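You operate a simulated robot arm through the tools that you are given. There is no shell and no other tool. Be economical: measure what you need, move in short steps, check, and stop when the job is done.

You run a simulated robot arm. Do the job below in one go: nothing can be reset, and whatever is moved stays where it is left.

## Task
Open the tape drawer, take the green tape from there floor and leave it on the right end of the back counter and shut the drawer again. Put one of the rings from the corner end of the bench on the purple tray. Take the computer mouse on the corner end of the bench and put it away on the island top by the keyboard. Push the third counter drawer that stands open shut. Take the probe and put it on the teal tray. Press the wake key two times. The order is free.

Only the result counts: the job must be done as asked and must still hold three seconds after the hand-in. Knocking over, shifting, dropping, spilling or breaking anything else fails it.

## Robot
A 6-joint arm with a two-finger gripper on a trunk, on a base that drives. Base frame: it is fixed to the floor where the robot stands at the start and does not move with it; the origin is under the middle of the robot, x ahead of it, y to its left, z up. Units: cm, degrees, N and s.
With the tool pointing down near the work surface it reaches from about 46 to 82 cm from the robot's upright axis, wherever it stands. Its first joint turns from -166.0 to 166.0 degrees. Places, roughly: computer mouse (7x12x4 cm) [-30, -160, 90]; green tape (7x7x3 cm) [80, 10, 70]; island top by the keyboard [-210, 80, 90]; probe (4x4x16 cm) [-190, -160, 100]; purple tray [0, -150, 100]; right end of the back counter [90, -50, 90]; ring [-50, -150, 100]; tape drawer [70, 0, 70]; teal tray [75, -25, 100]; third counter drawer [-90, -130, 80]; wake key [-210, 50, 90]. Payload 1.66 kg.
Tool frame: the origin (TCP) lies between the finger pads and is the grasp point; the fingertips stand 1.6 cm ahead of it; z points along the fingers, y is the line along which they close. The gripper opens to 11.1 cm. The gripper's body begins 10.4 cm behind the TCP.
Orientation is that of the tool frame in the base frame, as a unit quaternion [w, x, y, z]. With the fingers straight down and closing along the base's y, the tool's x points along the base's -x, its y along +y and its z along -z.

## Interface
- The arm moves only by the tool move_arm. Its argument "motion" is a list of rows, each a list of 3 entries, a list of its own where there are three numbers: the shift along the base's x, y, z in units of 100 mm (1.0 is 100 mm), then the turn, a rotation vector about the base's x, y, z in units of 180 degrees (1.0 is 180 degrees), then the finger opening in cm, from 0 to 11.1. In form: [[[x, y, z], [wx, wy, wz], fingers], ...]. A call has 1 to 8 rows; each row is the pose to reach, as a shift and turn from the pose commanded when the call began. A call with a number of a shift or a turn outside -1 to 1 is refused whole. Each row takes 0.2 s and may step no farther than 5 cm and 8.6 degrees from the row before; otherwise, or with a gripper value out of range, the whole call is refused. A pose out of reach is approached as far as the arm can. The call stops where the force on the tool passes 40 N (or 10 N more than at its start, if that is more) or the arm is blocked; 0.2 s more then pass. The fingers move at their own pace and stop on an object; they squeeze with about 30 N. The grip force told is the motor's: it shows also when the fingers shut on nothing. Time passes only in rows, and 0.2 s behind the last, so rows that repeat a pose let the fingers close. It gives the time, the measured TCP pose, the force on the tool (base axes), the opening and the grip force at its end, in the units of the frame above (readings bear some noise), with the torque about the TCP (base axes, N m) and any sound that the robot's microphone picked up, and new pictures: "pictures" is both (left out), scene, wrist or none.
- Cameras (640 x 400 px; columns grow to the right, rows downward): "scene" is now at [5.84, 16.58, 143.32]; the picture's right is [-0.29, -0.96, 0.00], its down [-0.66, 0.20, -0.72] and it looks along [0.69, -0.21, -0.69] (base axes); focal length 239 px, centre (320, 200). "wrist" rides on the gripper at [7, 1.4, -14.3] in the tool frame; the picture's right is [-0.19, 0.98, 0.00], its down [-0.87, -0.17, -0.47] and it looks along [-0.46, -0.09, 0.88] (tool axes); focal length 230 px, centre (320, 200).
- raise_lower(by): slides the trunk up (or, below 0, down) by that many cm; the arm and the scene camera ride with it, the base frame stays. It gives what a move gives, with no picture.
- base_move(legs): drives the robot by 1 to 6 legs, each [ahead, left, turn to the left] in cm, cm and degrees, along the robot's own axes; the way and the turn of a leg run together, so that a leg with both is an arc; at most 150 cm and 180 degrees a leg. The arm and the cameras ride along, it lands a little off, and it stops where it bumps. It gives what a move gives, and a new picture of the scene camera.
- turn_head(pan, tilt): turns the head with the scene camera to pan (to the left, within 120 degrees either way) and tilt (down, from -29 to 69), counted from straight ahead of the robot. It gives what a move gives, and a new picture of the scene camera.
- pixel_to_xyz(camera, pixels): there is no depth. For up to 12 entries [column, row, z] of the newest picture of that camera ("zoom" is the newest enlarged one), the place [x, y] in the base frame at which the ray of that pixel passes the height z, good to about 0.2 cm. No time passes.
- enlarge(camera, box): a new picture of the part [left, top, right, bottom] of that camera's present view, enlarged. No time passes.
- job_done(): hands the job in; it is judged then, once.

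Work in short steps. Measure before you move; look again where a grasp or a placing could have gone wrong, and mend it. You have 124 turns and 260 pictures in all, those below and enlarged ones among them. Open the gripper and draw the arm clear of the work before you hand the job in, unless the task says otherwise; then end with one line.

The tools are called as a command line: name --argument value ..., lists and objects as JSON in quotes. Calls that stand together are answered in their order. move_arm: Moves the arm, as the interface text tells. Its arguments: {"type":"object","properties":{"motion":{"type":"array","items":{"type":"array"}},"pictures":{"type":"string","enum":["both","scene","wrist","none"]}},"required":["motion"]} The other tools are called the same way: raise_lower (by) slides the trunk up or down; base_move (legs) drives the base; turn_head (pan, tilt) turns the head that bears the scene camera; pixel_to_xyz (camera, pixels) gives the place at which the rays of pixels pass given heights; enlarge (camera, box) takes an enlarged picture of a part of a camera's view; job_done () hands the job in.

At the start:

```text
time_s: 0.0
eef_pos: [48.52, -17.63, 121.6]
tool_rot: [0.0, 0.0, 1.0, 0.0]
force: [-0.7, 1.0, -0.4]
wrist_torque: [0.0, 0.04, 0.0]
width: 11.07
grasp_force: 0.1
trunk travel left (down, up): [-2.5, 56.5]
robot x, y, heading: [0.17, -0.02, -0.1]
head pan, tilt: [-17.1, 43.7]
```

scene: 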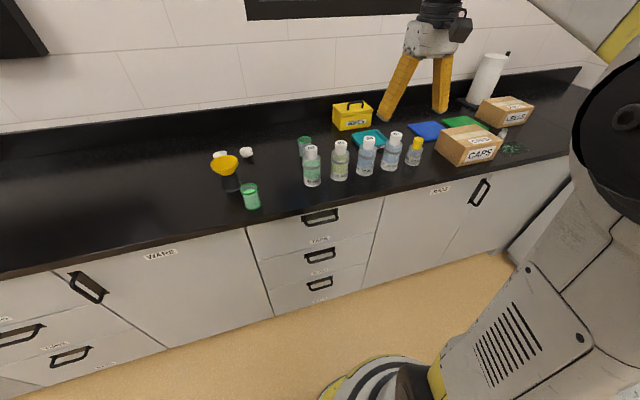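
wrist: 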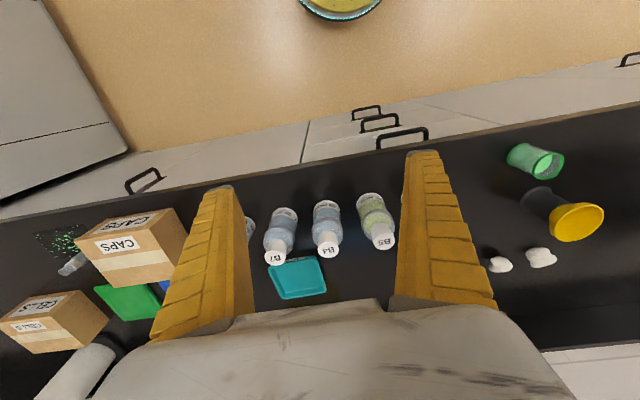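

The back counter is in view with a three-drawer stack near column 320; I enlarge the labels to find the tape drawer.

enlarge --camera "scene" --box '[240, 190, 400, 310]'

enlarge --camera "scene" --box '[0, 250, 180, 390]'

enlarge --camera "scene" --box '[320, 80, 560, 200]'

```text
3.33 times, centred on (320, 250) of scene
```

zoom: 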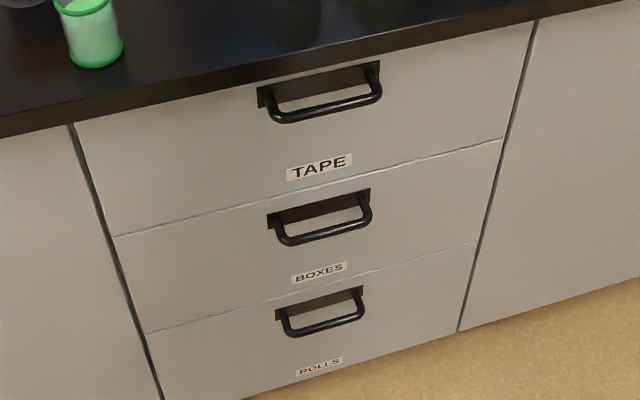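

```text
2.86 times, centred on (90, 320) of scene
```

zoom: 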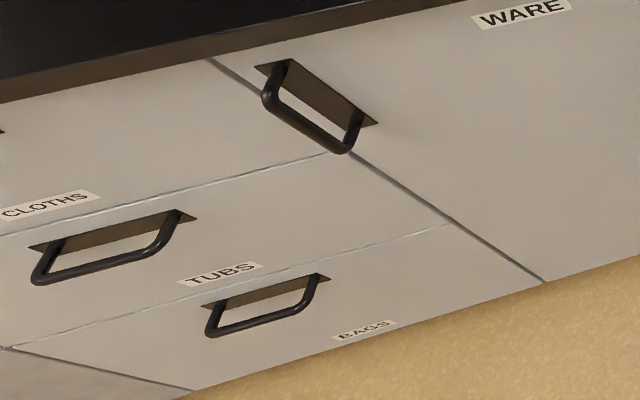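

```text
2.67 times, centred on (440, 140) of scene
```

zoom: 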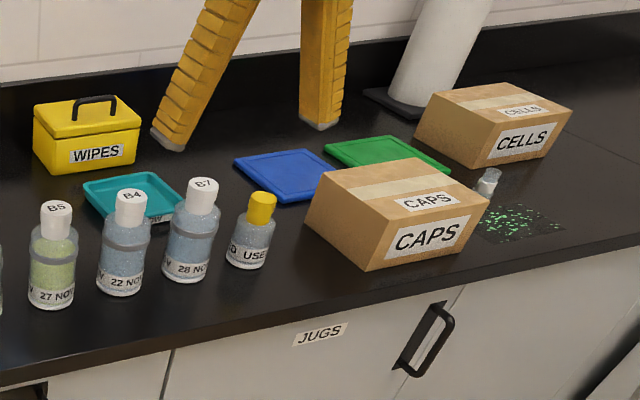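

I measure the counter edge and the handle positions (zoom is now the counter; I use scene pixels), plus the trays and free area on the right end.

pixel_to_xyz --camera "scene" --pixels '[[248, 226, 90], [380, 196, 90], [320, 220, 80], [320, 220, 76], [320, 259, 65], [369, 138, 90], [500, 155, 90], [430, 130, 90], [465, 122, 90], [470, 165, 90], [413, 164, 90], [520, 120, 90]]'

turn_head --pan -45 --tilt 43

turn_head --pan -100 --tilt 40

turn_head --pan 100 --tilt 30

```text
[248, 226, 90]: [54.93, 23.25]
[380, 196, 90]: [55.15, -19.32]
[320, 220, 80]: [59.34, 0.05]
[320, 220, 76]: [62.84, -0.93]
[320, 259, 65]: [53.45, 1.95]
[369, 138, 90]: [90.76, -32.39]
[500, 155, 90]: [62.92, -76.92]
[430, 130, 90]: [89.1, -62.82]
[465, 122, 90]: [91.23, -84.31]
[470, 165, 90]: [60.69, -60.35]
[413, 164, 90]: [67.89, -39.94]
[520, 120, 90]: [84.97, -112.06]
```

```text
time_s: 0.9
eef_pos: [48.42, -17.48, 121.62]
tool_rot: [0.0, 0.0, 1.0, 0.0]
force: [0.1, -0.5, -0.5]
wrist_torque: [0.01, -0.02, 0.0]
width: 11.08
grasp_force: 0.0
trunk travel left (down, up): [-2.5, 56.5]
robot x, y, heading: [-0.06, -0.29, -0.2]
head pan, tilt: [-45.0, 43.0]
```

scene: 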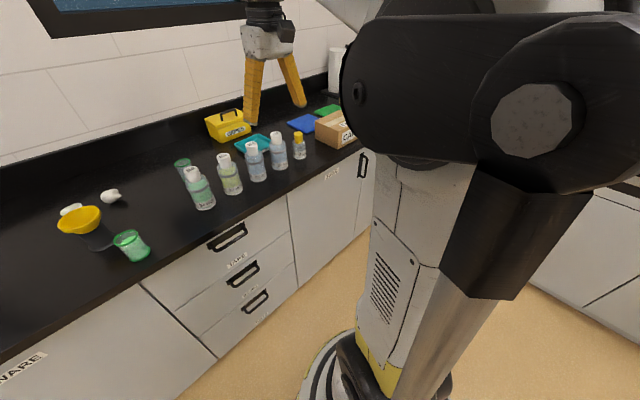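

```text
time_s: 2.2
eef_pos: [48.51, -17.61, 121.63]
tool_rot: [0.0, -0.001, 1.0, 0.0]
force: [0.0, 0.9, 0.0]
wrist_torque: [-0.01, 0.02, -0.04]
width: 11.11
grasp_force: 0.0
trunk travel left (down, up): [-2.5, 56.5]
robot x, y, heading: [0.02, -0.34, -0.0]
head pan, tilt: [-100.0, 40.0]
```

scene: 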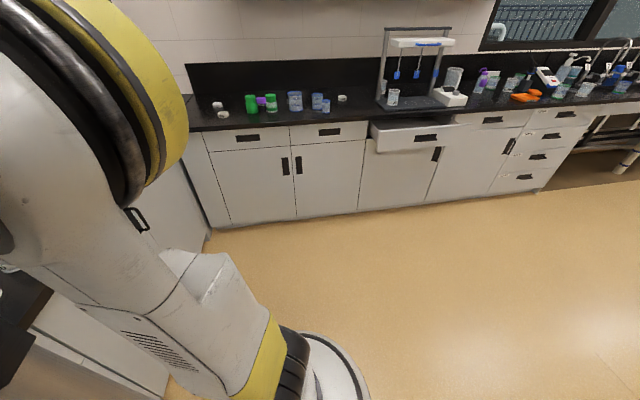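

```text
time_s: 5.1
eef_pos: [48.51, -17.47, 121.6]
tool_rot: [0.0, 0.0, 1.0, 0.0]
force: [0.8, 0.1, -0.1]
wrist_torque: [0.02, 0.02, 0.01]
width: 11.08
grasp_force: 0.1
trunk travel left (down, up): [-2.5, 56.5]
robot x, y, heading: [-0.08, 0.01, -0.1]
head pan, tilt: [100.0, 30.0]
```

scene: 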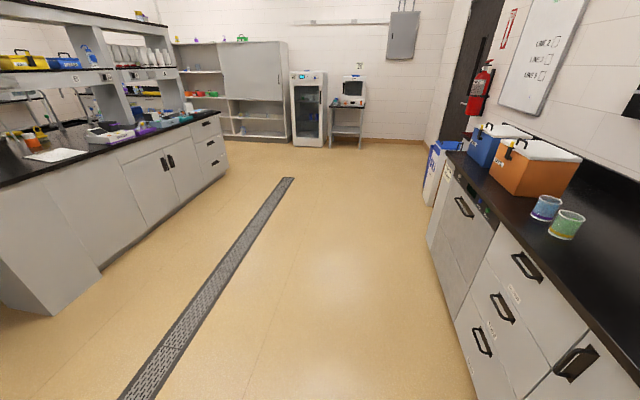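

I triangulate the tape drawer's handle using the wrist picture: its topmost handle bar is at about (403,130).

pixel_to_xyz --camera "wrist" --pixels '[[403, 131, 90], [403, 131, 86], [403, 131, 82], [403, 131, 78], [403, 131, 74], [380, 117, 70], [380, 117, 65], [300, 164, 90], [500, 128, 90]]'

turn_head --pan 0 --tilt 60

enlarge --camera "wrist" --box '[330, 90, 490, 190]'

```text
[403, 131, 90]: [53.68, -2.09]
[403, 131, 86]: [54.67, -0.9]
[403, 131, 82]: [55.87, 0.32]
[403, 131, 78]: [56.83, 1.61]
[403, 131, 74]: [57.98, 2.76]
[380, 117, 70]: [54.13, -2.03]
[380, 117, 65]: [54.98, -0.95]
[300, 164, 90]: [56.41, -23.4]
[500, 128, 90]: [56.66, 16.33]
```

```text
time_s: 6.8
eef_pos: [48.38, -17.6, 121.63]
tool_rot: [0.0, 0.0, 1.0, 0.0]
force: [0.3, -0.5, 0.3]
wrist_torque: [-0.02, -0.03, 0.03]
width: 11.08
grasp_force: 0.1
trunk travel left (down, up): [-2.5, 56.5]
robot x, y, heading: [-0.16, 0.3, 0.1]
head pan, tilt: [0.0, 60.0]
```

scene: 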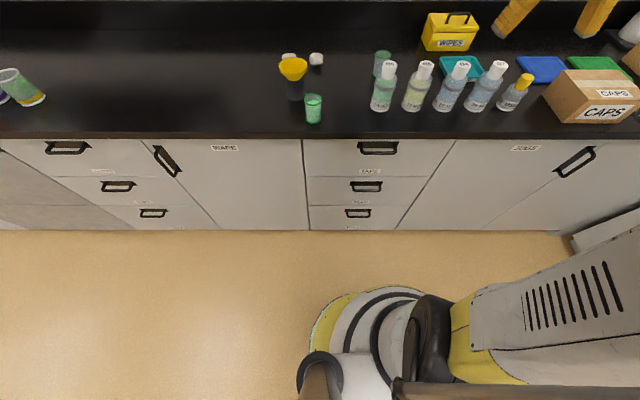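

```text
4.00 times, centred on (410, 140) of wrist
```

zoom: 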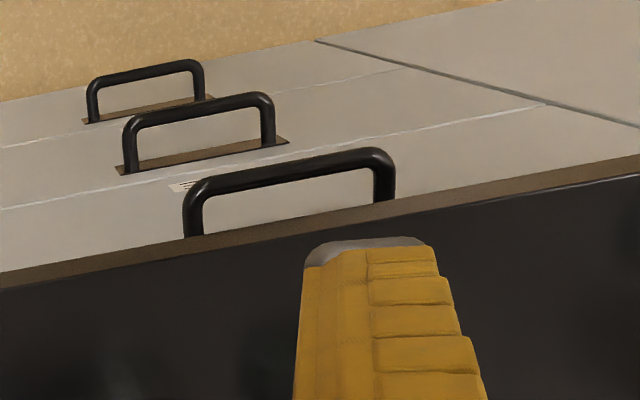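

The handle bar triangulates to about x 55.6, y 0, z 83; I check this in the new view and back the base away to get room for a horizontal grip.

pixel_to_xyz --camera "scene" --pixels '[[378, 153, 84], [378, 153, 82], [378, 142, 82], [302, 138, 88], [302, 138, 86], [378, 153, 80]]'

enlarge --camera "scene" --box '[298, 100, 458, 200]'

base_move --legs '[[-30, 0, 0]]'

```text
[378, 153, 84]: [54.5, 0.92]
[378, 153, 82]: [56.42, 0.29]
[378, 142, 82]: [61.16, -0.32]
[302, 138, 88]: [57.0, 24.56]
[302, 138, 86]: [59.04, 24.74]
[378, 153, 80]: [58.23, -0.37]
```

```text
4.00 times, centred on (378, 150) of scene
```

zoom: 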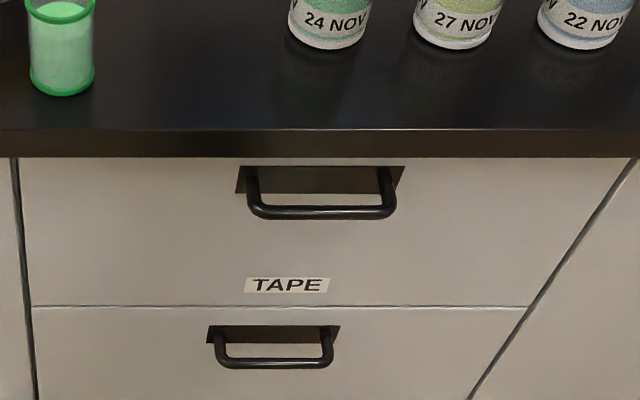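

```text
time_s: 8.9
eef_pos: [18.5, -17.56, 121.52]
tool_rot: [0.0, 0.0, 1.0, 0.0]
force: [0.3, 1.2, -0.3]
wrist_torque: [-0.01, -0.05, 0.0]
width: 11.11
grasp_force: 0.0
trunk travel left (down, up): [-2.5, 56.5]
robot x, y, heading: [-29.86, 0.15, 0.0]
head pan, tilt: [0.0, 60.0]
```

scene: 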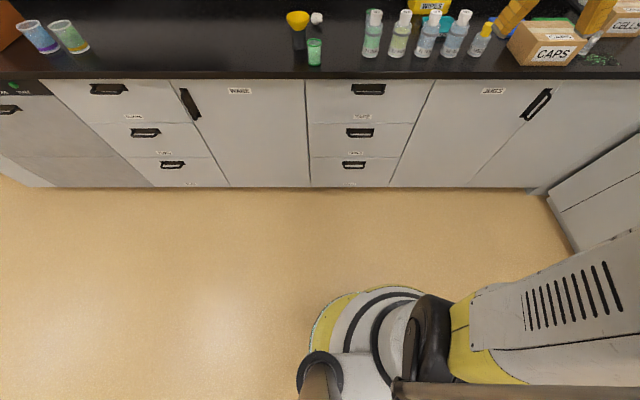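

Now I swing the tool toward horizontal (fingers closing vertically) while moving toward y = 0.

move_arm --motion '[[[0.2, 0.2, -0.1], [0.0257, -0.0257, -0.0257], 5], [[0.4, 0.4, -0.2], [0.0513, -0.0513, -0.0513], 5], [[0.6, 0.6, -0.3], [0.077, -0.077, -0.077], 5], [[0.8, 0.8, -0.4], [0.1026, -0.1026, -0.1026], 5], [[1.0, 1.0, -0.5], [0.1283, -0.1283, -0.1283], 5], [[1.0, 1.0, -0.6], [0.154, -0.154, -0.154], 5], [[1.0, 1.0, -0.7], [0.1796, -0.1796, -0.1796], 5], [[1.0, 1.0, -0.8], [0.2053, -0.2053, -0.2053], 5]]' --pictures "none"

move_arm --motion '[[[0.2, 0.1, -0.3], [0.0257, -0.0257, -0.0257], 5], [[0.4, 0.2, -0.6], [0.0513, -0.0513, -0.0513], 5], [[0.6, 0.3, -0.9], [0.077, -0.077, -0.077], 5], [[0.8, 0.5, -1.0], [0.1026, -0.1026, -0.1026], 5], [[1.0, 0.7, -1.0], [0.1283, -0.1283, -0.1283], 5], [[1.0, 0.76, -1.0], [0.154, -0.154, -0.154], 5], [[1.0, 0.76, -1.0], [0.1796, -0.1796, -0.1796], 5]]' --pictures "both"

```text
time_s: 10.7
eef_pos: [28.28, -7.57, 113.59]
tool_rot: [0.306, 0.306, 0.848, 0.307]
force: [-0.2, 0.6, -0.1]
wrist_torque: [-0.01, 0.01, 0.02]
width: 5.21
grasp_force: 1.3
trunk travel left (down, up): [-2.5, 56.5]
robot x, y, heading: [-29.73, 0.38, 0.1]
head pan, tilt: [0.0, 60.0]
```

```text
time_s: 12.3
eef_pos: [38.42, 0.07, 103.61]
tool_rot: [0.5, 0.5, 0.499, 0.5]
force: [-0.1, -0.6, 0.0]
wrist_torque: [0.0, 0.0, 0.0]
width: 5.21
grasp_force: 1.5
trunk travel left (down, up): [-2.5, 56.5]
robot x, y, heading: [-30.23, 0.18, 0.0]
head pan, tilt: [0.0, 60.0]
```

scene: 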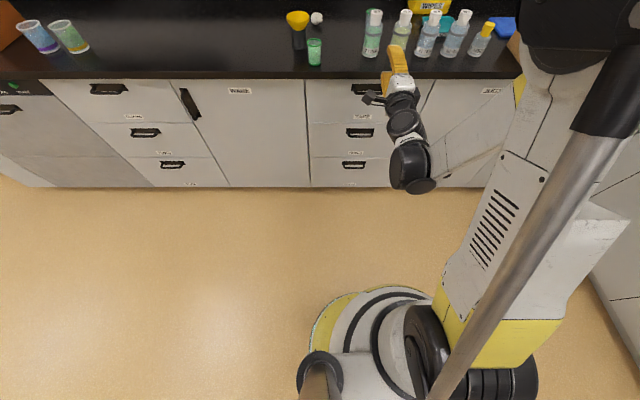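
wrist: 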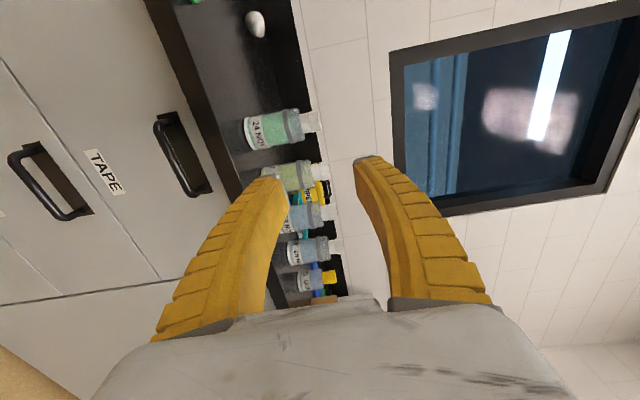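

The tool is now horizontal; I lower to handle height z 82.8 at x 46, with 4 cm opening.

move_arm --motion '[[[0, 0, -0.4], [0, 0, 0], 3.6], [[0, 0, -0.8], [0, 0, 0], 3.6], [[0.2, 0, -1.0], [0, 0, 0], 3.6], [[0.4, 0, -1.0], [0, 0, 0], 3.6]]' --pictures "none"

move_arm --motion '[[[0, 0, -0.4], [0, 0, 0], 3.6], [[0, 0, -0.8], [0, 0, 0], 3.6], [[0.2, 0, -1.0], [0, 0, 0], 3.6], [[0.4, 0, -1.08], [0, 0, 0], 3.6]]' --pictures "both"

```text
time_s: 13.3
eef_pos: [43.4, 0.08, 94.43]
tool_rot: [0.499, 0.5, 0.501, 0.5]
force: [1.2, -0.2, -0.3]
wrist_torque: [-0.03, 0.01, -0.04]
width: 3.83
grasp_force: 1.7
out of reach, approached as far as the arm can: row 2, 3, 4
trunk travel left (down, up): [-2.5, 56.5]
robot x, y, heading: [-30.16, 0.21, 0.2]
head pan, tilt: [0.0, 60.0]
```

```text
refused: -1.08 is not a number from -1 to 1
```

The low pose was out of reach at this short radius; I lower the trunk and try at a larger radius.

raise_lower --by -2.5

move_arm --motion '[[[0.3, 0, -0.2], [0, 0, 0], 3.6], [[0.6, 0, -0.4], [0, 0, 0], 3.6], [[0.6, 0, -0.7], [0, 0, 0], 3.6], [[0.6, 0, -1.0], [0, 0, 0], 3.6]]' --pictures "both"

```text
time_s: 14.0
eef_pos: [43.38, 0.07, 91.91]
tool_rot: [0.499, 0.5, 0.501, 0.5]
force: [-0.3, 0.2, -0.2]
wrist_torque: [0.0, 0.02, -0.01]
width: 3.86
grasp_force: 2.0
trunk travel left (down, up): [0.0, 59.0]
robot x, y, heading: [-29.9, -0.01, -0.1]
head pan, tilt: [0.0, 60.0]
```

```text
time_s: 15.0
eef_pos: [49.63, 0.31, 82.71]
tool_rot: [0.499, 0.5, 0.501, 0.5]
force: [0.1, -0.1, 0.2]
wrist_torque: [0.0, 0.02, 0.01]
width: 3.88
grasp_force: 1.3
out of reach, approached as far as the arm can: row 4
trunk travel left (down, up): [0.0, 59.0]
robot x, y, heading: [-29.48, 0.16, 0.1]
head pan, tilt: [0.0, 60.0]
```

scene: 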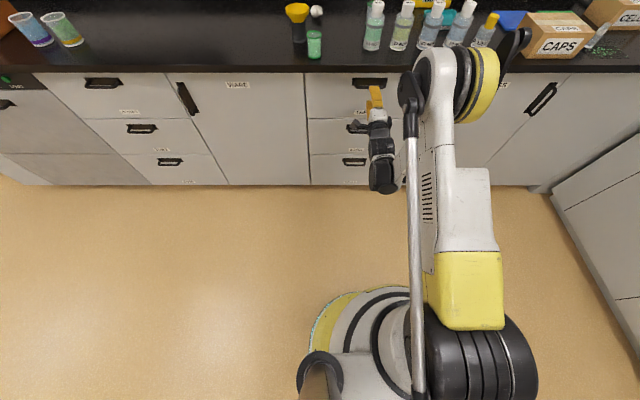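
wrist: 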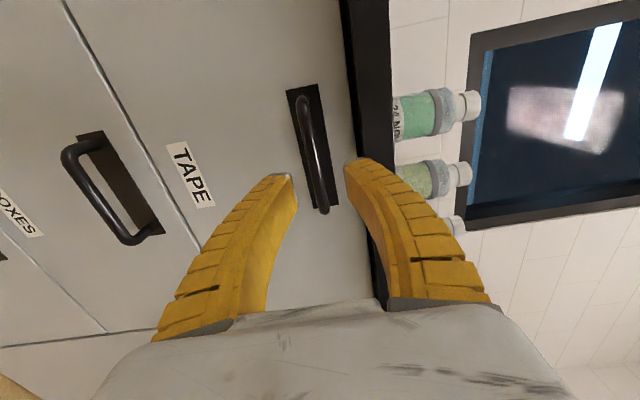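

The bar (315,150) lies between the fingertips; I advance 5.5 cm and close on it.

move_arm --motion '[[[0.2, 0, 0], [0, 0, 0], 3.6], [[0.4, 0, 0], [0, 0, 0], 3.6], [[0.55, 0, 0], [0, 0, 0], 3.6]]' --pictures "wrist"

```text
time_s: 15.8
eef_pos: [55.28, 0.09, 82.52]
tool_rot: [0.499, 0.5, 0.501, 0.5]
force: [-0.6, -0.3, 0.1]
wrist_torque: [0.04, -0.02, 0.02]
width: 3.84
grasp_force: 1.6
trunk travel left (down, up): [0.0, 59.0]
robot x, y, heading: [-30.06, 0.15, -0.3]
head pan, tilt: [0.0, 60.0]
```

wrist: 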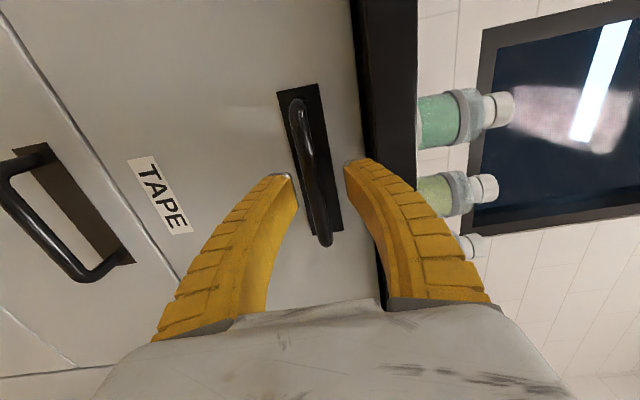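

The bar sits between the fingers; I close on it.

move_arm --motion '[[[0.04, 0, 0], [0, 0, 0], 2], [[0.04, 0, 0], [0, 0, 0], 0], [[0.04, 0, 0], [0, 0, 0], 0], [[0.04, 0, 0], [0, 0, 0], 0]]' --pictures "wrist"

```text
time_s: 16.9
eef_pos: [55.61, 0.11, 82.13]
tool_rot: [0.497, 0.502, 0.503, 0.498]
force: [-11.3, 0.2, -20.2]
wrist_torque: [0.0, 0.16, 0.07]
width: 0.77
grasp_force: 34.1
trunk travel left (down, up): [0.0, 59.0]
robot x, y, heading: [-30.27, 0.06, -0.0]
head pan, tilt: [0.0, 60.0]
stopped in row 4: the force on the tool passed its limit at 40 N (the readings are from after the stop); the commanded pose is now the measured one
```

wrist: 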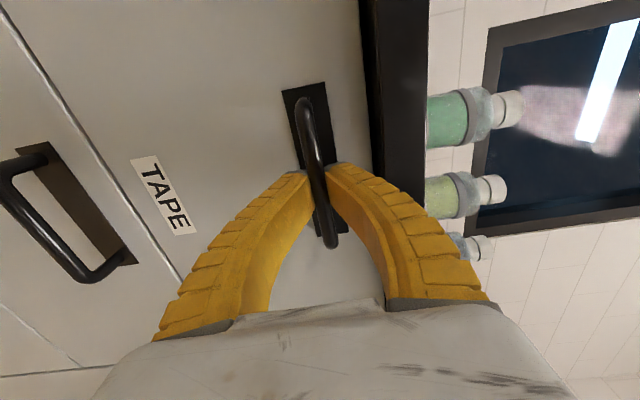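

Gripped the bar (0.77 cm). I pull a few cm with the arm first to see whether the drawer follows.

move_arm --motion '[[[-0.1, 0, -0.02], [0, 0, 0], 0], [[-0.25, 0, -0.02], [0, 0, 0], 0], [[-0.4, 0, -0.02], [0, 0, 0], 0]]' --pictures "wrist"

```text
time_s: 17.6
eef_pos: [51.78, 0.17, 82.19]
tool_rot: [0.498, 0.501, 0.502, 0.499]
force: [-1.1, 2.7, -12.7]
wrist_torque: [0.0, 0.13, 0.11]
width: 0.61
grasp_force: 34.3
trunk travel left (down, up): [0.0, 59.0]
robot x, y, heading: [-29.83, -0.08, 0.1]
head pan, tilt: [0.0, 60.0]
```

wrist: 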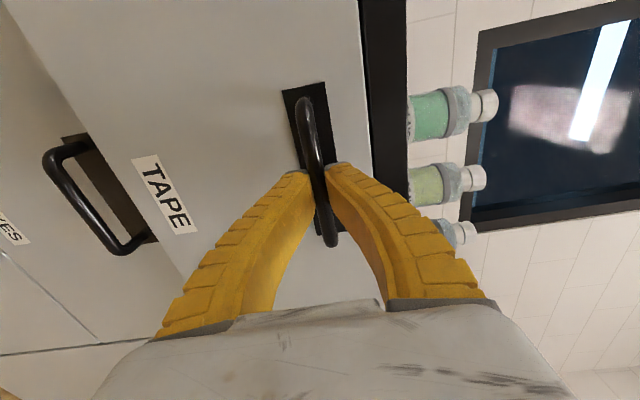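

The drawer follows. Now I pull the rest with the base.

base_move --legs '[[-22, 0, 0]]'

```text
time_s: 19.3
eef_pos: [29.77, 0.08, 82.06]
tool_rot: [0.497, 0.501, 0.502, 0.499]
force: [-0.2, -11.9, -13.9]
wrist_torque: [-0.04, 0.16, -0.21]
width: 0.59
grasp_force: 33.8
trunk travel left (down, up): [0.0, 59.0]
robot x, y, heading: [-52.22, -0.29, 0.2]
head pan, tilt: [0.0, 60.0]
```

scene: 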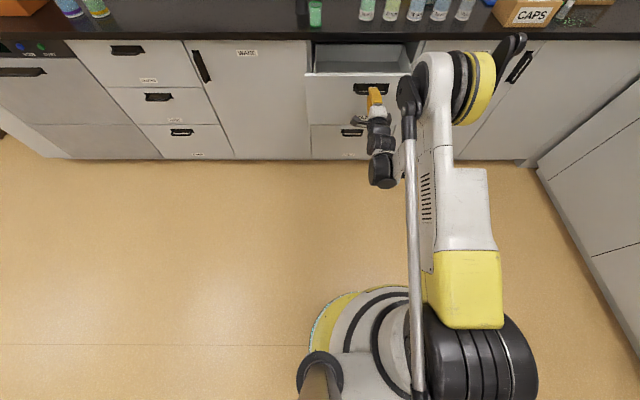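

The drawer is out about 26 cm; I look inside it.

turn_head --pan 0 --tilt 45

enlarge --camera "scene" --box '[290, 60, 450, 160]'

```text
time_s: 20.1
eef_pos: [29.69, 0.02, 82.06]
tool_rot: [0.498, 0.502, 0.502, 0.499]
force: [-1.2, -3.9, -11.4]
wrist_torque: [-0.04, 0.11, -0.09]
width: 0.6
grasp_force: 33.6
trunk travel left (down, up): [0.0, 59.0]
robot x, y, heading: [-52.2, -0.03, 0.2]
head pan, tilt: [0.0, 45.0]
```

scene: 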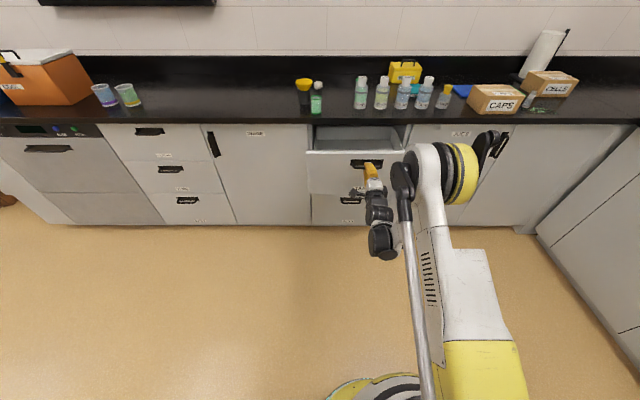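

```text
4.00 times, centred on (370, 110) of scene
```

zoom: 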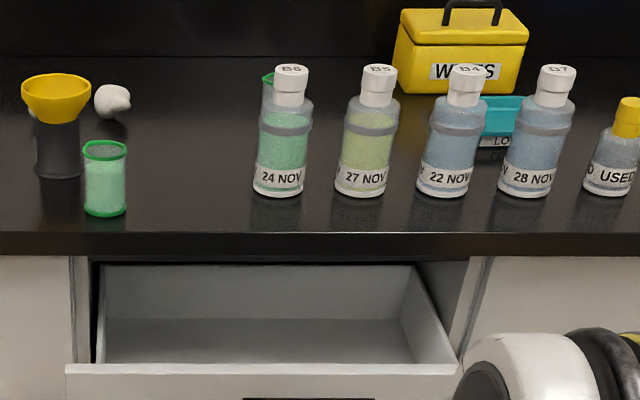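

No tape visible yet, likely hidden behind the drawer's front wall. I release the handle and back off.

move_arm --motion '[[[0, 0, 0], [0, 0, 0], 3.6], [[0, 0, 0], [0, 0, 0], 3.6], [[0, 0, 0], [0, 0, 0], 3.6]]' --pictures "none"

base_move --legs '[[-7, 0, 0]]'

move_arm --motion '[[[0, 0, 0.4], [0, 0, 0], 5], [[0, 0, 0.8], [0, 0, 0], 5], [[0, 0, 1.0], [0, 0, 0], 5]]' --pictures "none"

move_arm --motion '[[[0, 0, 0.4], [0, 0, 0], 8], [[0, 0, 0.8], [0, 0, 0], 8], [[0, 0, 1.0], [0, 0, 0], 8], [[0, 0, 1.0], [-0.0257, 0.0257, 0.0257], 8], [[0, 0, 1.0], [-0.0513, 0.0513, 0.0513], 8], [[0, 0, 1.0], [-0.077, 0.077, 0.077], 8], [[0, 0, 1.0], [-0.1026, 0.1026, 0.1026], 8], [[0, 0, 1.0], [-0.1283, 0.1283, 0.1283], 8]]' --pictures "both"

```text
time_s: 20.9
eef_pos: [29.57, 0.25, 82.18]
tool_rot: [0.499, 0.5, 0.501, 0.5]
force: [-0.2, -0.7, 0.3]
wrist_torque: [-0.02, -0.02, -0.05]
width: 3.85
grasp_force: 1.5
trunk travel left (down, up): [0.0, 59.0]
robot x, y, heading: [-52.17, -0.29, -0.0]
head pan, tilt: [0.0, 45.0]
```

```text
time_s: 21.9
eef_pos: [22.72, 0.1, 82.17]
tool_rot: [0.498, 0.501, 0.502, 0.499]
force: [-0.1, 0.5, -0.2]
wrist_torque: [-0.03, -0.01, 0.02]
width: 3.86
grasp_force: 1.8
trunk travel left (down, up): [0.0, 59.0]
robot x, y, heading: [-58.95, -0.36, 0.4]
head pan, tilt: [0.0, 45.0]
```

scene: 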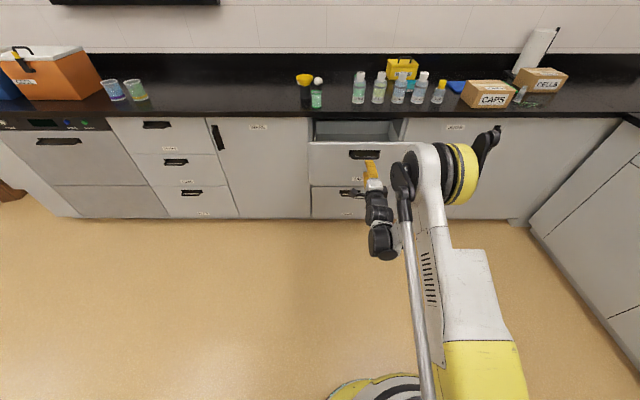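

```text
time_s: 22.7
eef_pos: [22.74, 0.03, 92.24]
tool_rot: [0.498, 0.501, 0.502, 0.499]
force: [0.2, -0.4, -0.7]
wrist_torque: [0.0, 0.01, -0.01]
width: 5.19
grasp_force: 1.2
trunk travel left (down, up): [0.0, 59.0]
robot x, y, heading: [-59.35, 0.02, 0.0]
head pan, tilt: [0.0, 45.0]
```

```text
time_s: 24.5
eef_pos: [22.74, 0.01, 102.23]
tool_rot: [0.368, 0.371, 0.768, 0.369]
force: [-0.2, -0.5, 0.4]
wrist_torque: [0.02, 0.01, 0.01]
width: 8.1
grasp_force: 1.0
trunk travel left (down, up): [0.0, 59.0]
robot x, y, heading: [-58.91, 0.46, 0.3]
head pan, tilt: [0.0, 45.0]
```

scene: 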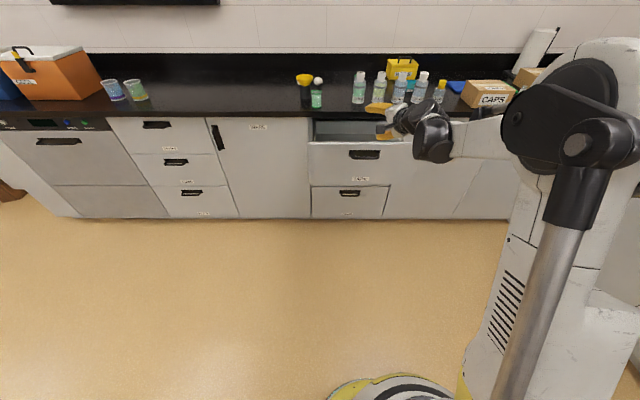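
wrist: 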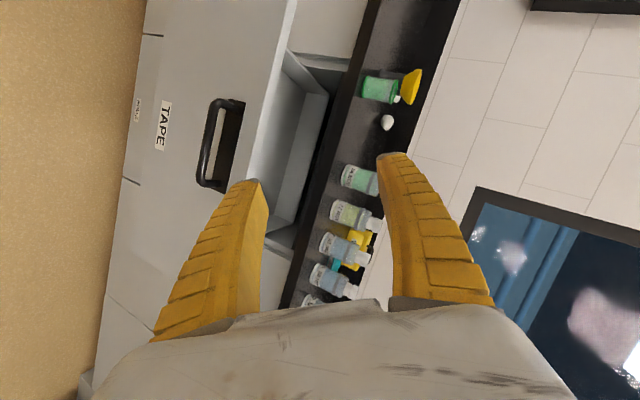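

I finish turning the tool to point down and pull it in, then drive forward above the drawer.

move_arm --motion '[[[-0.2, 0, 0.2], [-0.0257, 0.0257, 0.0257], 8], [[-0.4, 0, 0.4], [-0.0513, 0.0513, 0.0513], 8], [[-0.6, 0, 0.6], [-0.077, 0.077, 0.077], 8], [[-0.8, 0, 0.8], [-0.1026, 0.1026, 0.1026], 8], [[-1.0, 0, 0.9], [-0.1283, 0.1283, 0.1283], 8], [[-1.0, 0, 0.9], [-0.154, 0.154, 0.154], 8], [[-1.0, 0, 0.9], [-0.1796, 0.1796, 0.1796], 8], [[-1.0, 0, 0.9], [-0.2053, 0.2053, 0.2053], 8]]' --pictures "none"

move_arm --motion '[[[0, 0, 0], [-0.0257, 0.0257, 0.0257], 8], [[0, 0, 0], [-0.0513, 0.0513, 0.0513], 8]]' --pictures "none"

base_move --legs '[[32, 0, 0]]'

enlarge --camera "wrist" --box '[0, 0, 640, 400]'

```text
time_s: 26.3
eef_pos: [12.75, 0.12, 111.23]
tool_rot: [0.079, 0.08, 0.991, 0.077]
force: [0.7, -0.7, -0.3]
wrist_torque: [0.03, 0.03, -0.02]
width: 8.13
grasp_force: 1.1
trunk travel left (down, up): [0.0, 59.0]
robot x, y, heading: [-58.73, 0.02, 0.2]
head pan, tilt: [0.0, 45.0]
```

```text
time_s: 26.9
eef_pos: [12.71, 0.11, 111.17]
tool_rot: [-0.001, -0.001, 1.0, -0.004]
force: [-0.1, 0.1, 0.8]
wrist_torque: [-0.03, 0.01, -0.02]
width: 8.16
grasp_force: 1.0
trunk travel left (down, up): [0.0, 59.0]
robot x, y, heading: [-59.26, -0.03, 0.1]
head pan, tilt: [0.0, 45.0]
```

```text
time_s: 29.1
eef_pos: [44.72, 0.73, 111.12]
tool_rot: [-0.002, -0.003, 1.0, -0.002]
force: [0.5, -0.2, 0.2]
wrist_torque: [0.01, 0.01, 0.02]
width: 8.15
grasp_force: 0.4
trunk travel left (down, up): [0.0, 59.0]
robot x, y, heading: [-27.06, 0.42, 0.7]
head pan, tilt: [0.0, 45.0]
```

scene: 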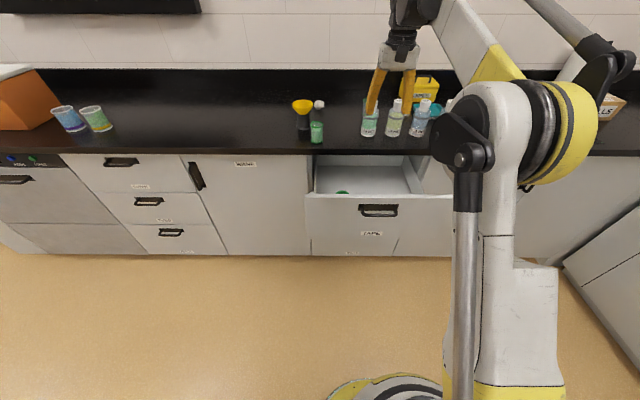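

```text
1.00 times, centred on (320, 200) of wrist (not enlarged: the box is as wide or as high as the picture)
```

zoom: 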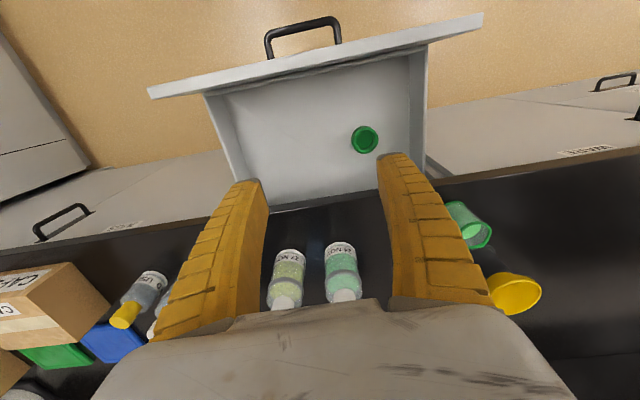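

The green tape is at wrist (364,139) in the drawer; I measure it.

pixel_to_xyz --camera "wrist" --pixels '[[364, 139, 70], [364, 139, 73], [364, 139, 76], [351, 139, 73], [378, 139, 73], [364, 125, 73], [364, 153, 73]]'

pixel_to_xyz --camera "scene" --pixels '[[342, 192, 70], [342, 192, 73], [342, 192, 76], [308, 196, 85], [308, 196, 82]]'

enlarge --camera "wrist" --box '[304, 100, 424, 180]'

enlarge --camera "scene" --box '[300, 150, 420, 220]'

```text
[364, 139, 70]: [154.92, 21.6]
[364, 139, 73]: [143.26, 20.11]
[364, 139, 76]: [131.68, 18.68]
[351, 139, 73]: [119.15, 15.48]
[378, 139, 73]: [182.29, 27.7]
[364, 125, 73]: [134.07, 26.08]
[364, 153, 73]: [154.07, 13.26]
```

```text
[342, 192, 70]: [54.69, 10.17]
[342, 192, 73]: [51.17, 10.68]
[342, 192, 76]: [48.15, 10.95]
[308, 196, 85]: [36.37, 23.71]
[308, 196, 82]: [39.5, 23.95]
```

```text
5.00 times, centred on (364, 140) of wrist
```

zoom: 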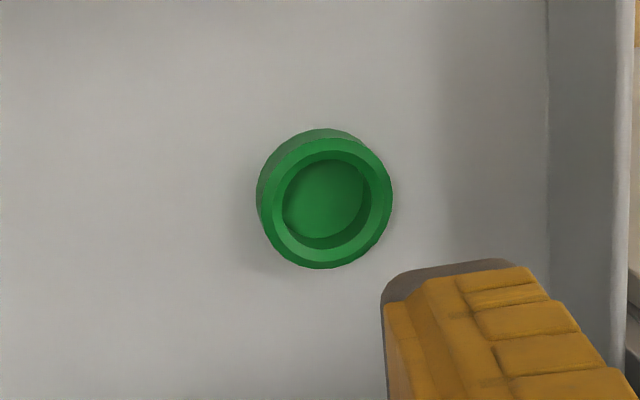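

```text
5.33 times, centred on (360, 185) of scene
```

zoom: 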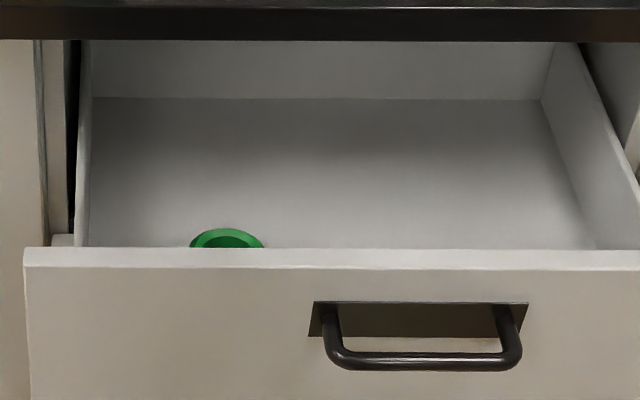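

The wrist measurement used a stale picture; I retake the wrist zoom and measure in it.

enlarge --camera "wrist" --box '[304, 100, 424, 180]'

pixel_to_xyz --camera "zoom" --pixels '[[325, 200, 70], [325, 200, 73], [325, 200, 76], [260, 200, 73], [392, 200, 73], [325, 133, 73], [325, 268, 73]]'

pixel_to_xyz --camera "scene" --pixels '[[342, 195, 72], [342, 195, 74], [342, 195, 76], [320, 152, 90]]'

```text
5.00 times, centred on (364, 140) of wrist
```

zoom: 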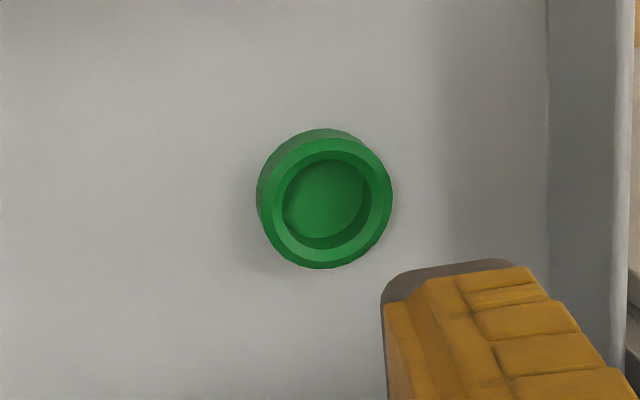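

```text
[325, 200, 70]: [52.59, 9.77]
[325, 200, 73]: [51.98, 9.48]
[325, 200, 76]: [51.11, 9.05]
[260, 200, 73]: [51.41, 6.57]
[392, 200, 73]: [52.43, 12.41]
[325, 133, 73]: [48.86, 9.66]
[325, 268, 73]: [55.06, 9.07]
```

```text
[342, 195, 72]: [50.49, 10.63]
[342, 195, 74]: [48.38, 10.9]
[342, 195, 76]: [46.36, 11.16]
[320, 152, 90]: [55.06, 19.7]
```

The tape's top ring is at about (52.6, 9.7), top z≈70. I move over it with the tool leaned back 20° to keep the hand clear of the counter edge, then lower part way.

move_arm --motion '[[[0.2, 0.3, 0], [0, -0.037, 0], 10], [[0.4, 0.6, 0], [0, -0.074, 0], 10], [[0.6, 0.9, 0], [0, -0.111, 0], 10], [[0.79, 0.9, -0.3], [0, -0.111, 0], 10], [[0.79, 0.9, -0.7], [0, -0.111, 0], 10], [[0.79, 0.9, -1.0], [0, -0.111, 0], 10]]' --pictures "none"

move_arm --motion '[[[0, 0, -0.4], [0, 0, 0], 10], [[0, 0, -0.8], [0, 0, 0], 10], [[0, 0, -1.0], [0, 0, 0], 10]]' --pictures "both"

```text
time_s: 30.5
eef_pos: [52.7, 9.69, 101.33]
tool_rot: [0.171, -0.002, 0.985, -0.003]
force: [-0.3, -0.3, 0.6]
wrist_torque: [-0.02, -0.03, 0.0]
width: 10.06
grasp_force: 0.4
trunk travel left (down, up): [0.0, 59.0]
robot x, y, heading: [-26.88, -0.06, 0.5]
head pan, tilt: [0.0, 45.0]
```

```text
time_s: 31.3
eef_pos: [52.61, 9.53, 91.36]
tool_rot: [0.172, -0.002, 0.985, -0.003]
force: [-0.1, 0.8, -0.2]
wrist_torque: [0.01, -0.03, 0.0]
width: 10.04
grasp_force: 0.3
trunk travel left (down, up): [0.0, 59.0]
robot x, y, heading: [-27.36, 0.3, 0.7]
head pan, tilt: [0.0, 45.0]
```

scene: 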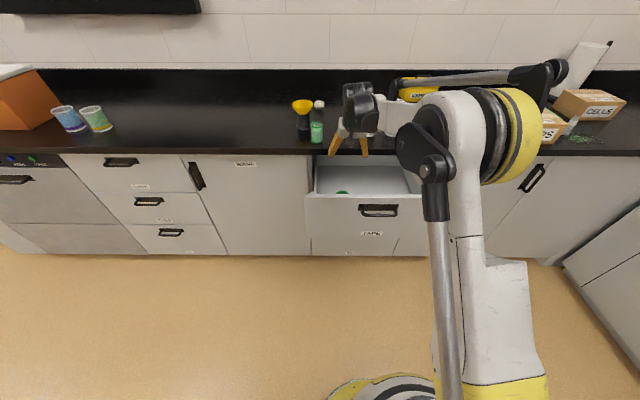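
wrist: 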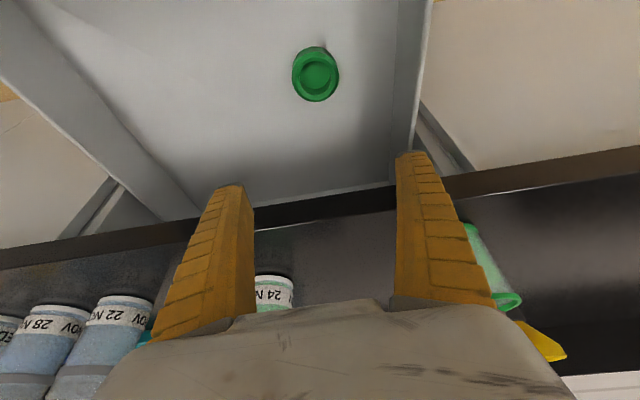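

I check the arm's clearance to the bottles before going lower.

enlarge --camera "scene" --box '[280, 50, 600, 250]'

pixel_to_xyz --camera "wrist" --pixels '[[317, 75, 70], [317, 100, 70], [317, 48, 70], [293, 72, 70], [340, 76, 70], [270, 290, 90], [270, 290, 95]]'

```text
2.00 times, centred on (440, 150) of scene
```

zoom: 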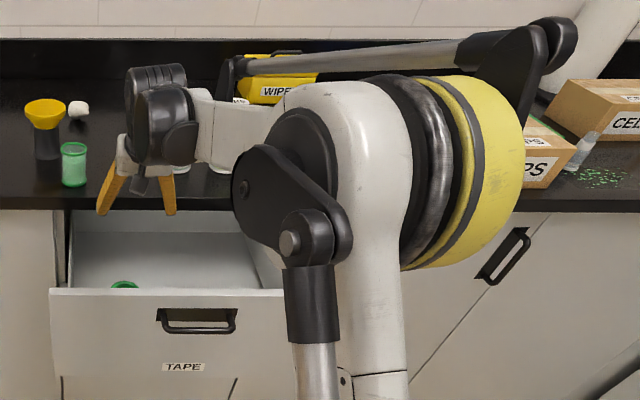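

```text
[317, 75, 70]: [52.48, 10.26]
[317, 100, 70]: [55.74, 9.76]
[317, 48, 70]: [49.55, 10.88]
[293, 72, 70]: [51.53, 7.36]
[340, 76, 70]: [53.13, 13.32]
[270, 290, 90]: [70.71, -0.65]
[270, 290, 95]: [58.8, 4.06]
```

The forearm ends in front of the counter edge, so lowering is safe. Tape centre refines to (52.5, 10.2); I lower to z 69.5.

move_arm --motion '[[[0, 0.06, -0.4], [0, 0, 0], 10], [[0, 0.06, -0.8], [0, 0, 0], 10], [[0, 0.06, -1.0], [0, 0, 0], 10]]' --pictures "wrist"

move_arm --motion '[[[0, 0, -0.3], [0, 0, 0], 10], [[0, 0, -0.7], [0, 0, 0], 10], [[0, 0, -1.0], [0, 0, 0], 10]]' --pictures "both"

```text
time_s: 32.1
eef_pos: [52.47, 10.04, 81.08]
tool_rot: [0.172, -0.003, 0.985, -0.002]
force: [0.8, 1.3, 0.0]
wrist_torque: [-0.01, -0.02, -0.02]
width: 10.05
grasp_force: 0.0
trunk travel left (down, up): [0.0, 59.0]
robot x, y, heading: [-26.87, -0.08, 0.6]
head pan, tilt: [0.0, 45.0]
```

wrist: 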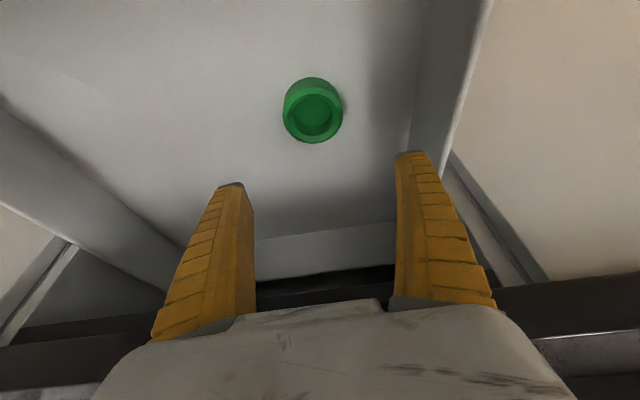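

```text
time_s: 32.9
eef_pos: [52.58, 10.22, 70.99]
tool_rot: [0.172, -0.002, 0.985, -0.003]
force: [-0.1, -0.7, 0.4]
wrist_torque: [0.0, 0.0, -0.03]
width: 10.06
grasp_force: 0.6
trunk travel left (down, up): [0.0, 59.0]
robot x, y, heading: [-26.94, 0.22, 0.5]
head pan, tilt: [0.0, 45.0]
```

scene: 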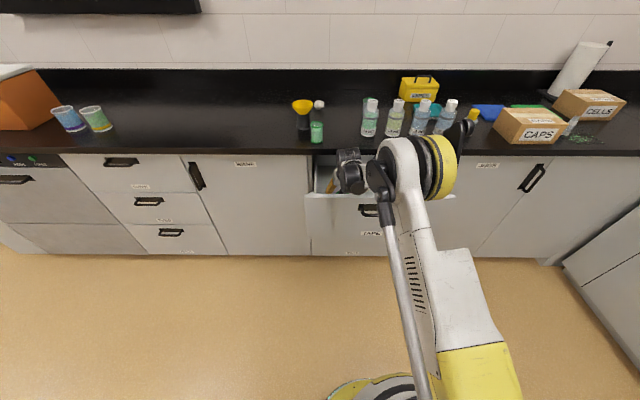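
wrist: 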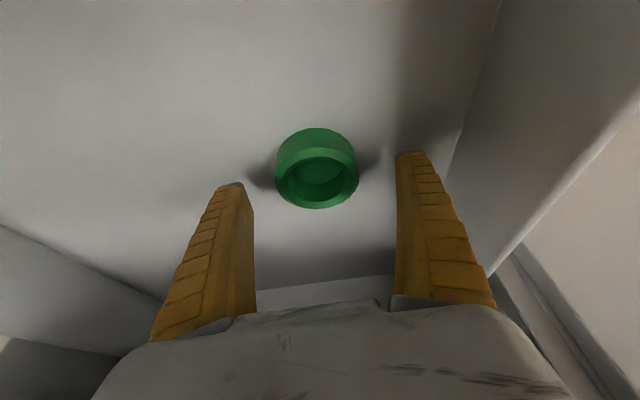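

I measure the tape top against the TCP in this close view.

pixel_to_xyz --camera "wrist" --pixels '[[317, 180, 70], [317, 180, 69], [317, 208, 70], [317, 130, 67], [276, 180, 70], [358, 180, 70]]'

```text
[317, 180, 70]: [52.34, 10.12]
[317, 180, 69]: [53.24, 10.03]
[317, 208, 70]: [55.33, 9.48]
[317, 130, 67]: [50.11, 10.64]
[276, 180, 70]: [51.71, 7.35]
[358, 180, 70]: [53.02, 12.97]
```

Tape top is at about z 69 and centre (53, 10.1); I lower 2 cm more and shift slightly forward.

move_arm --motion '[[[0.04, -0.01, -0.1], [0, 0, 0], 10], [[0.04, -0.01, -0.2], [0, 0, 0], 10]]' --pictures "wrist"

```text
time_s: 33.5
eef_pos: [52.88, 10.13, 69.19]
tool_rot: [0.172, -0.002, 0.985, -0.003]
force: [-0.3, -0.4, 0.0]
wrist_torque: [-0.01, 0.04, -0.05]
width: 10.08
grasp_force: 0.3
trunk travel left (down, up): [0.0, 59.0]
robot x, y, heading: [-26.75, -0.09, 0.4]
head pan, tilt: [0.0, 45.0]
```

wrist: 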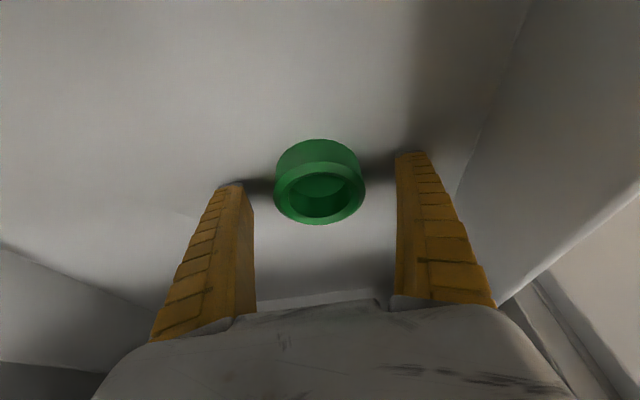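

Tips still hover slightly above the floor; I lower 0.6 cm more and close.

move_arm --motion '[[[0, 0, -0.06], [0, 0, 0], 10], [[0, 0, -0.06], [0, 0, 0], 6], [[0, 0, -0.06], [0, 0, 0], 4], [[0, 0, -0.06], [0, 0, 0], 4], [[0, 0, -0.06], [0, 0, 0], 4]]' --pictures "wrist"

```text
time_s: 34.7
eef_pos: [52.89, 10.09, 68.73]
tool_rot: [0.174, -0.003, 0.985, -0.003]
force: [0.5, 9.7, 26.4]
wrist_torque: [0.63, 0.32, -0.09]
width: 5.8
grasp_force: 30.3
trunk travel left (down, up): [0.0, 59.0]
robot x, y, heading: [-26.86, -0.07, 0.3]
head pan, tilt: [0.0, 45.0]
```

wrist: 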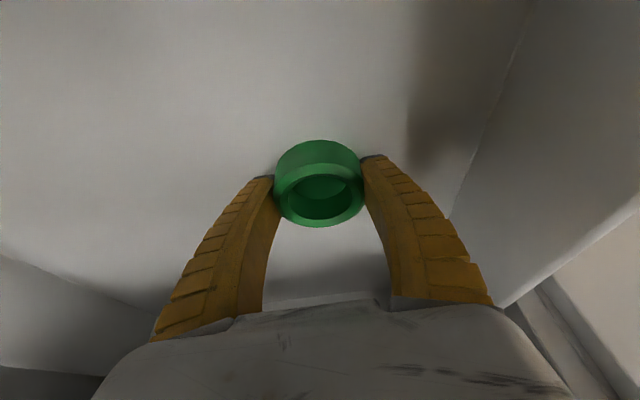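

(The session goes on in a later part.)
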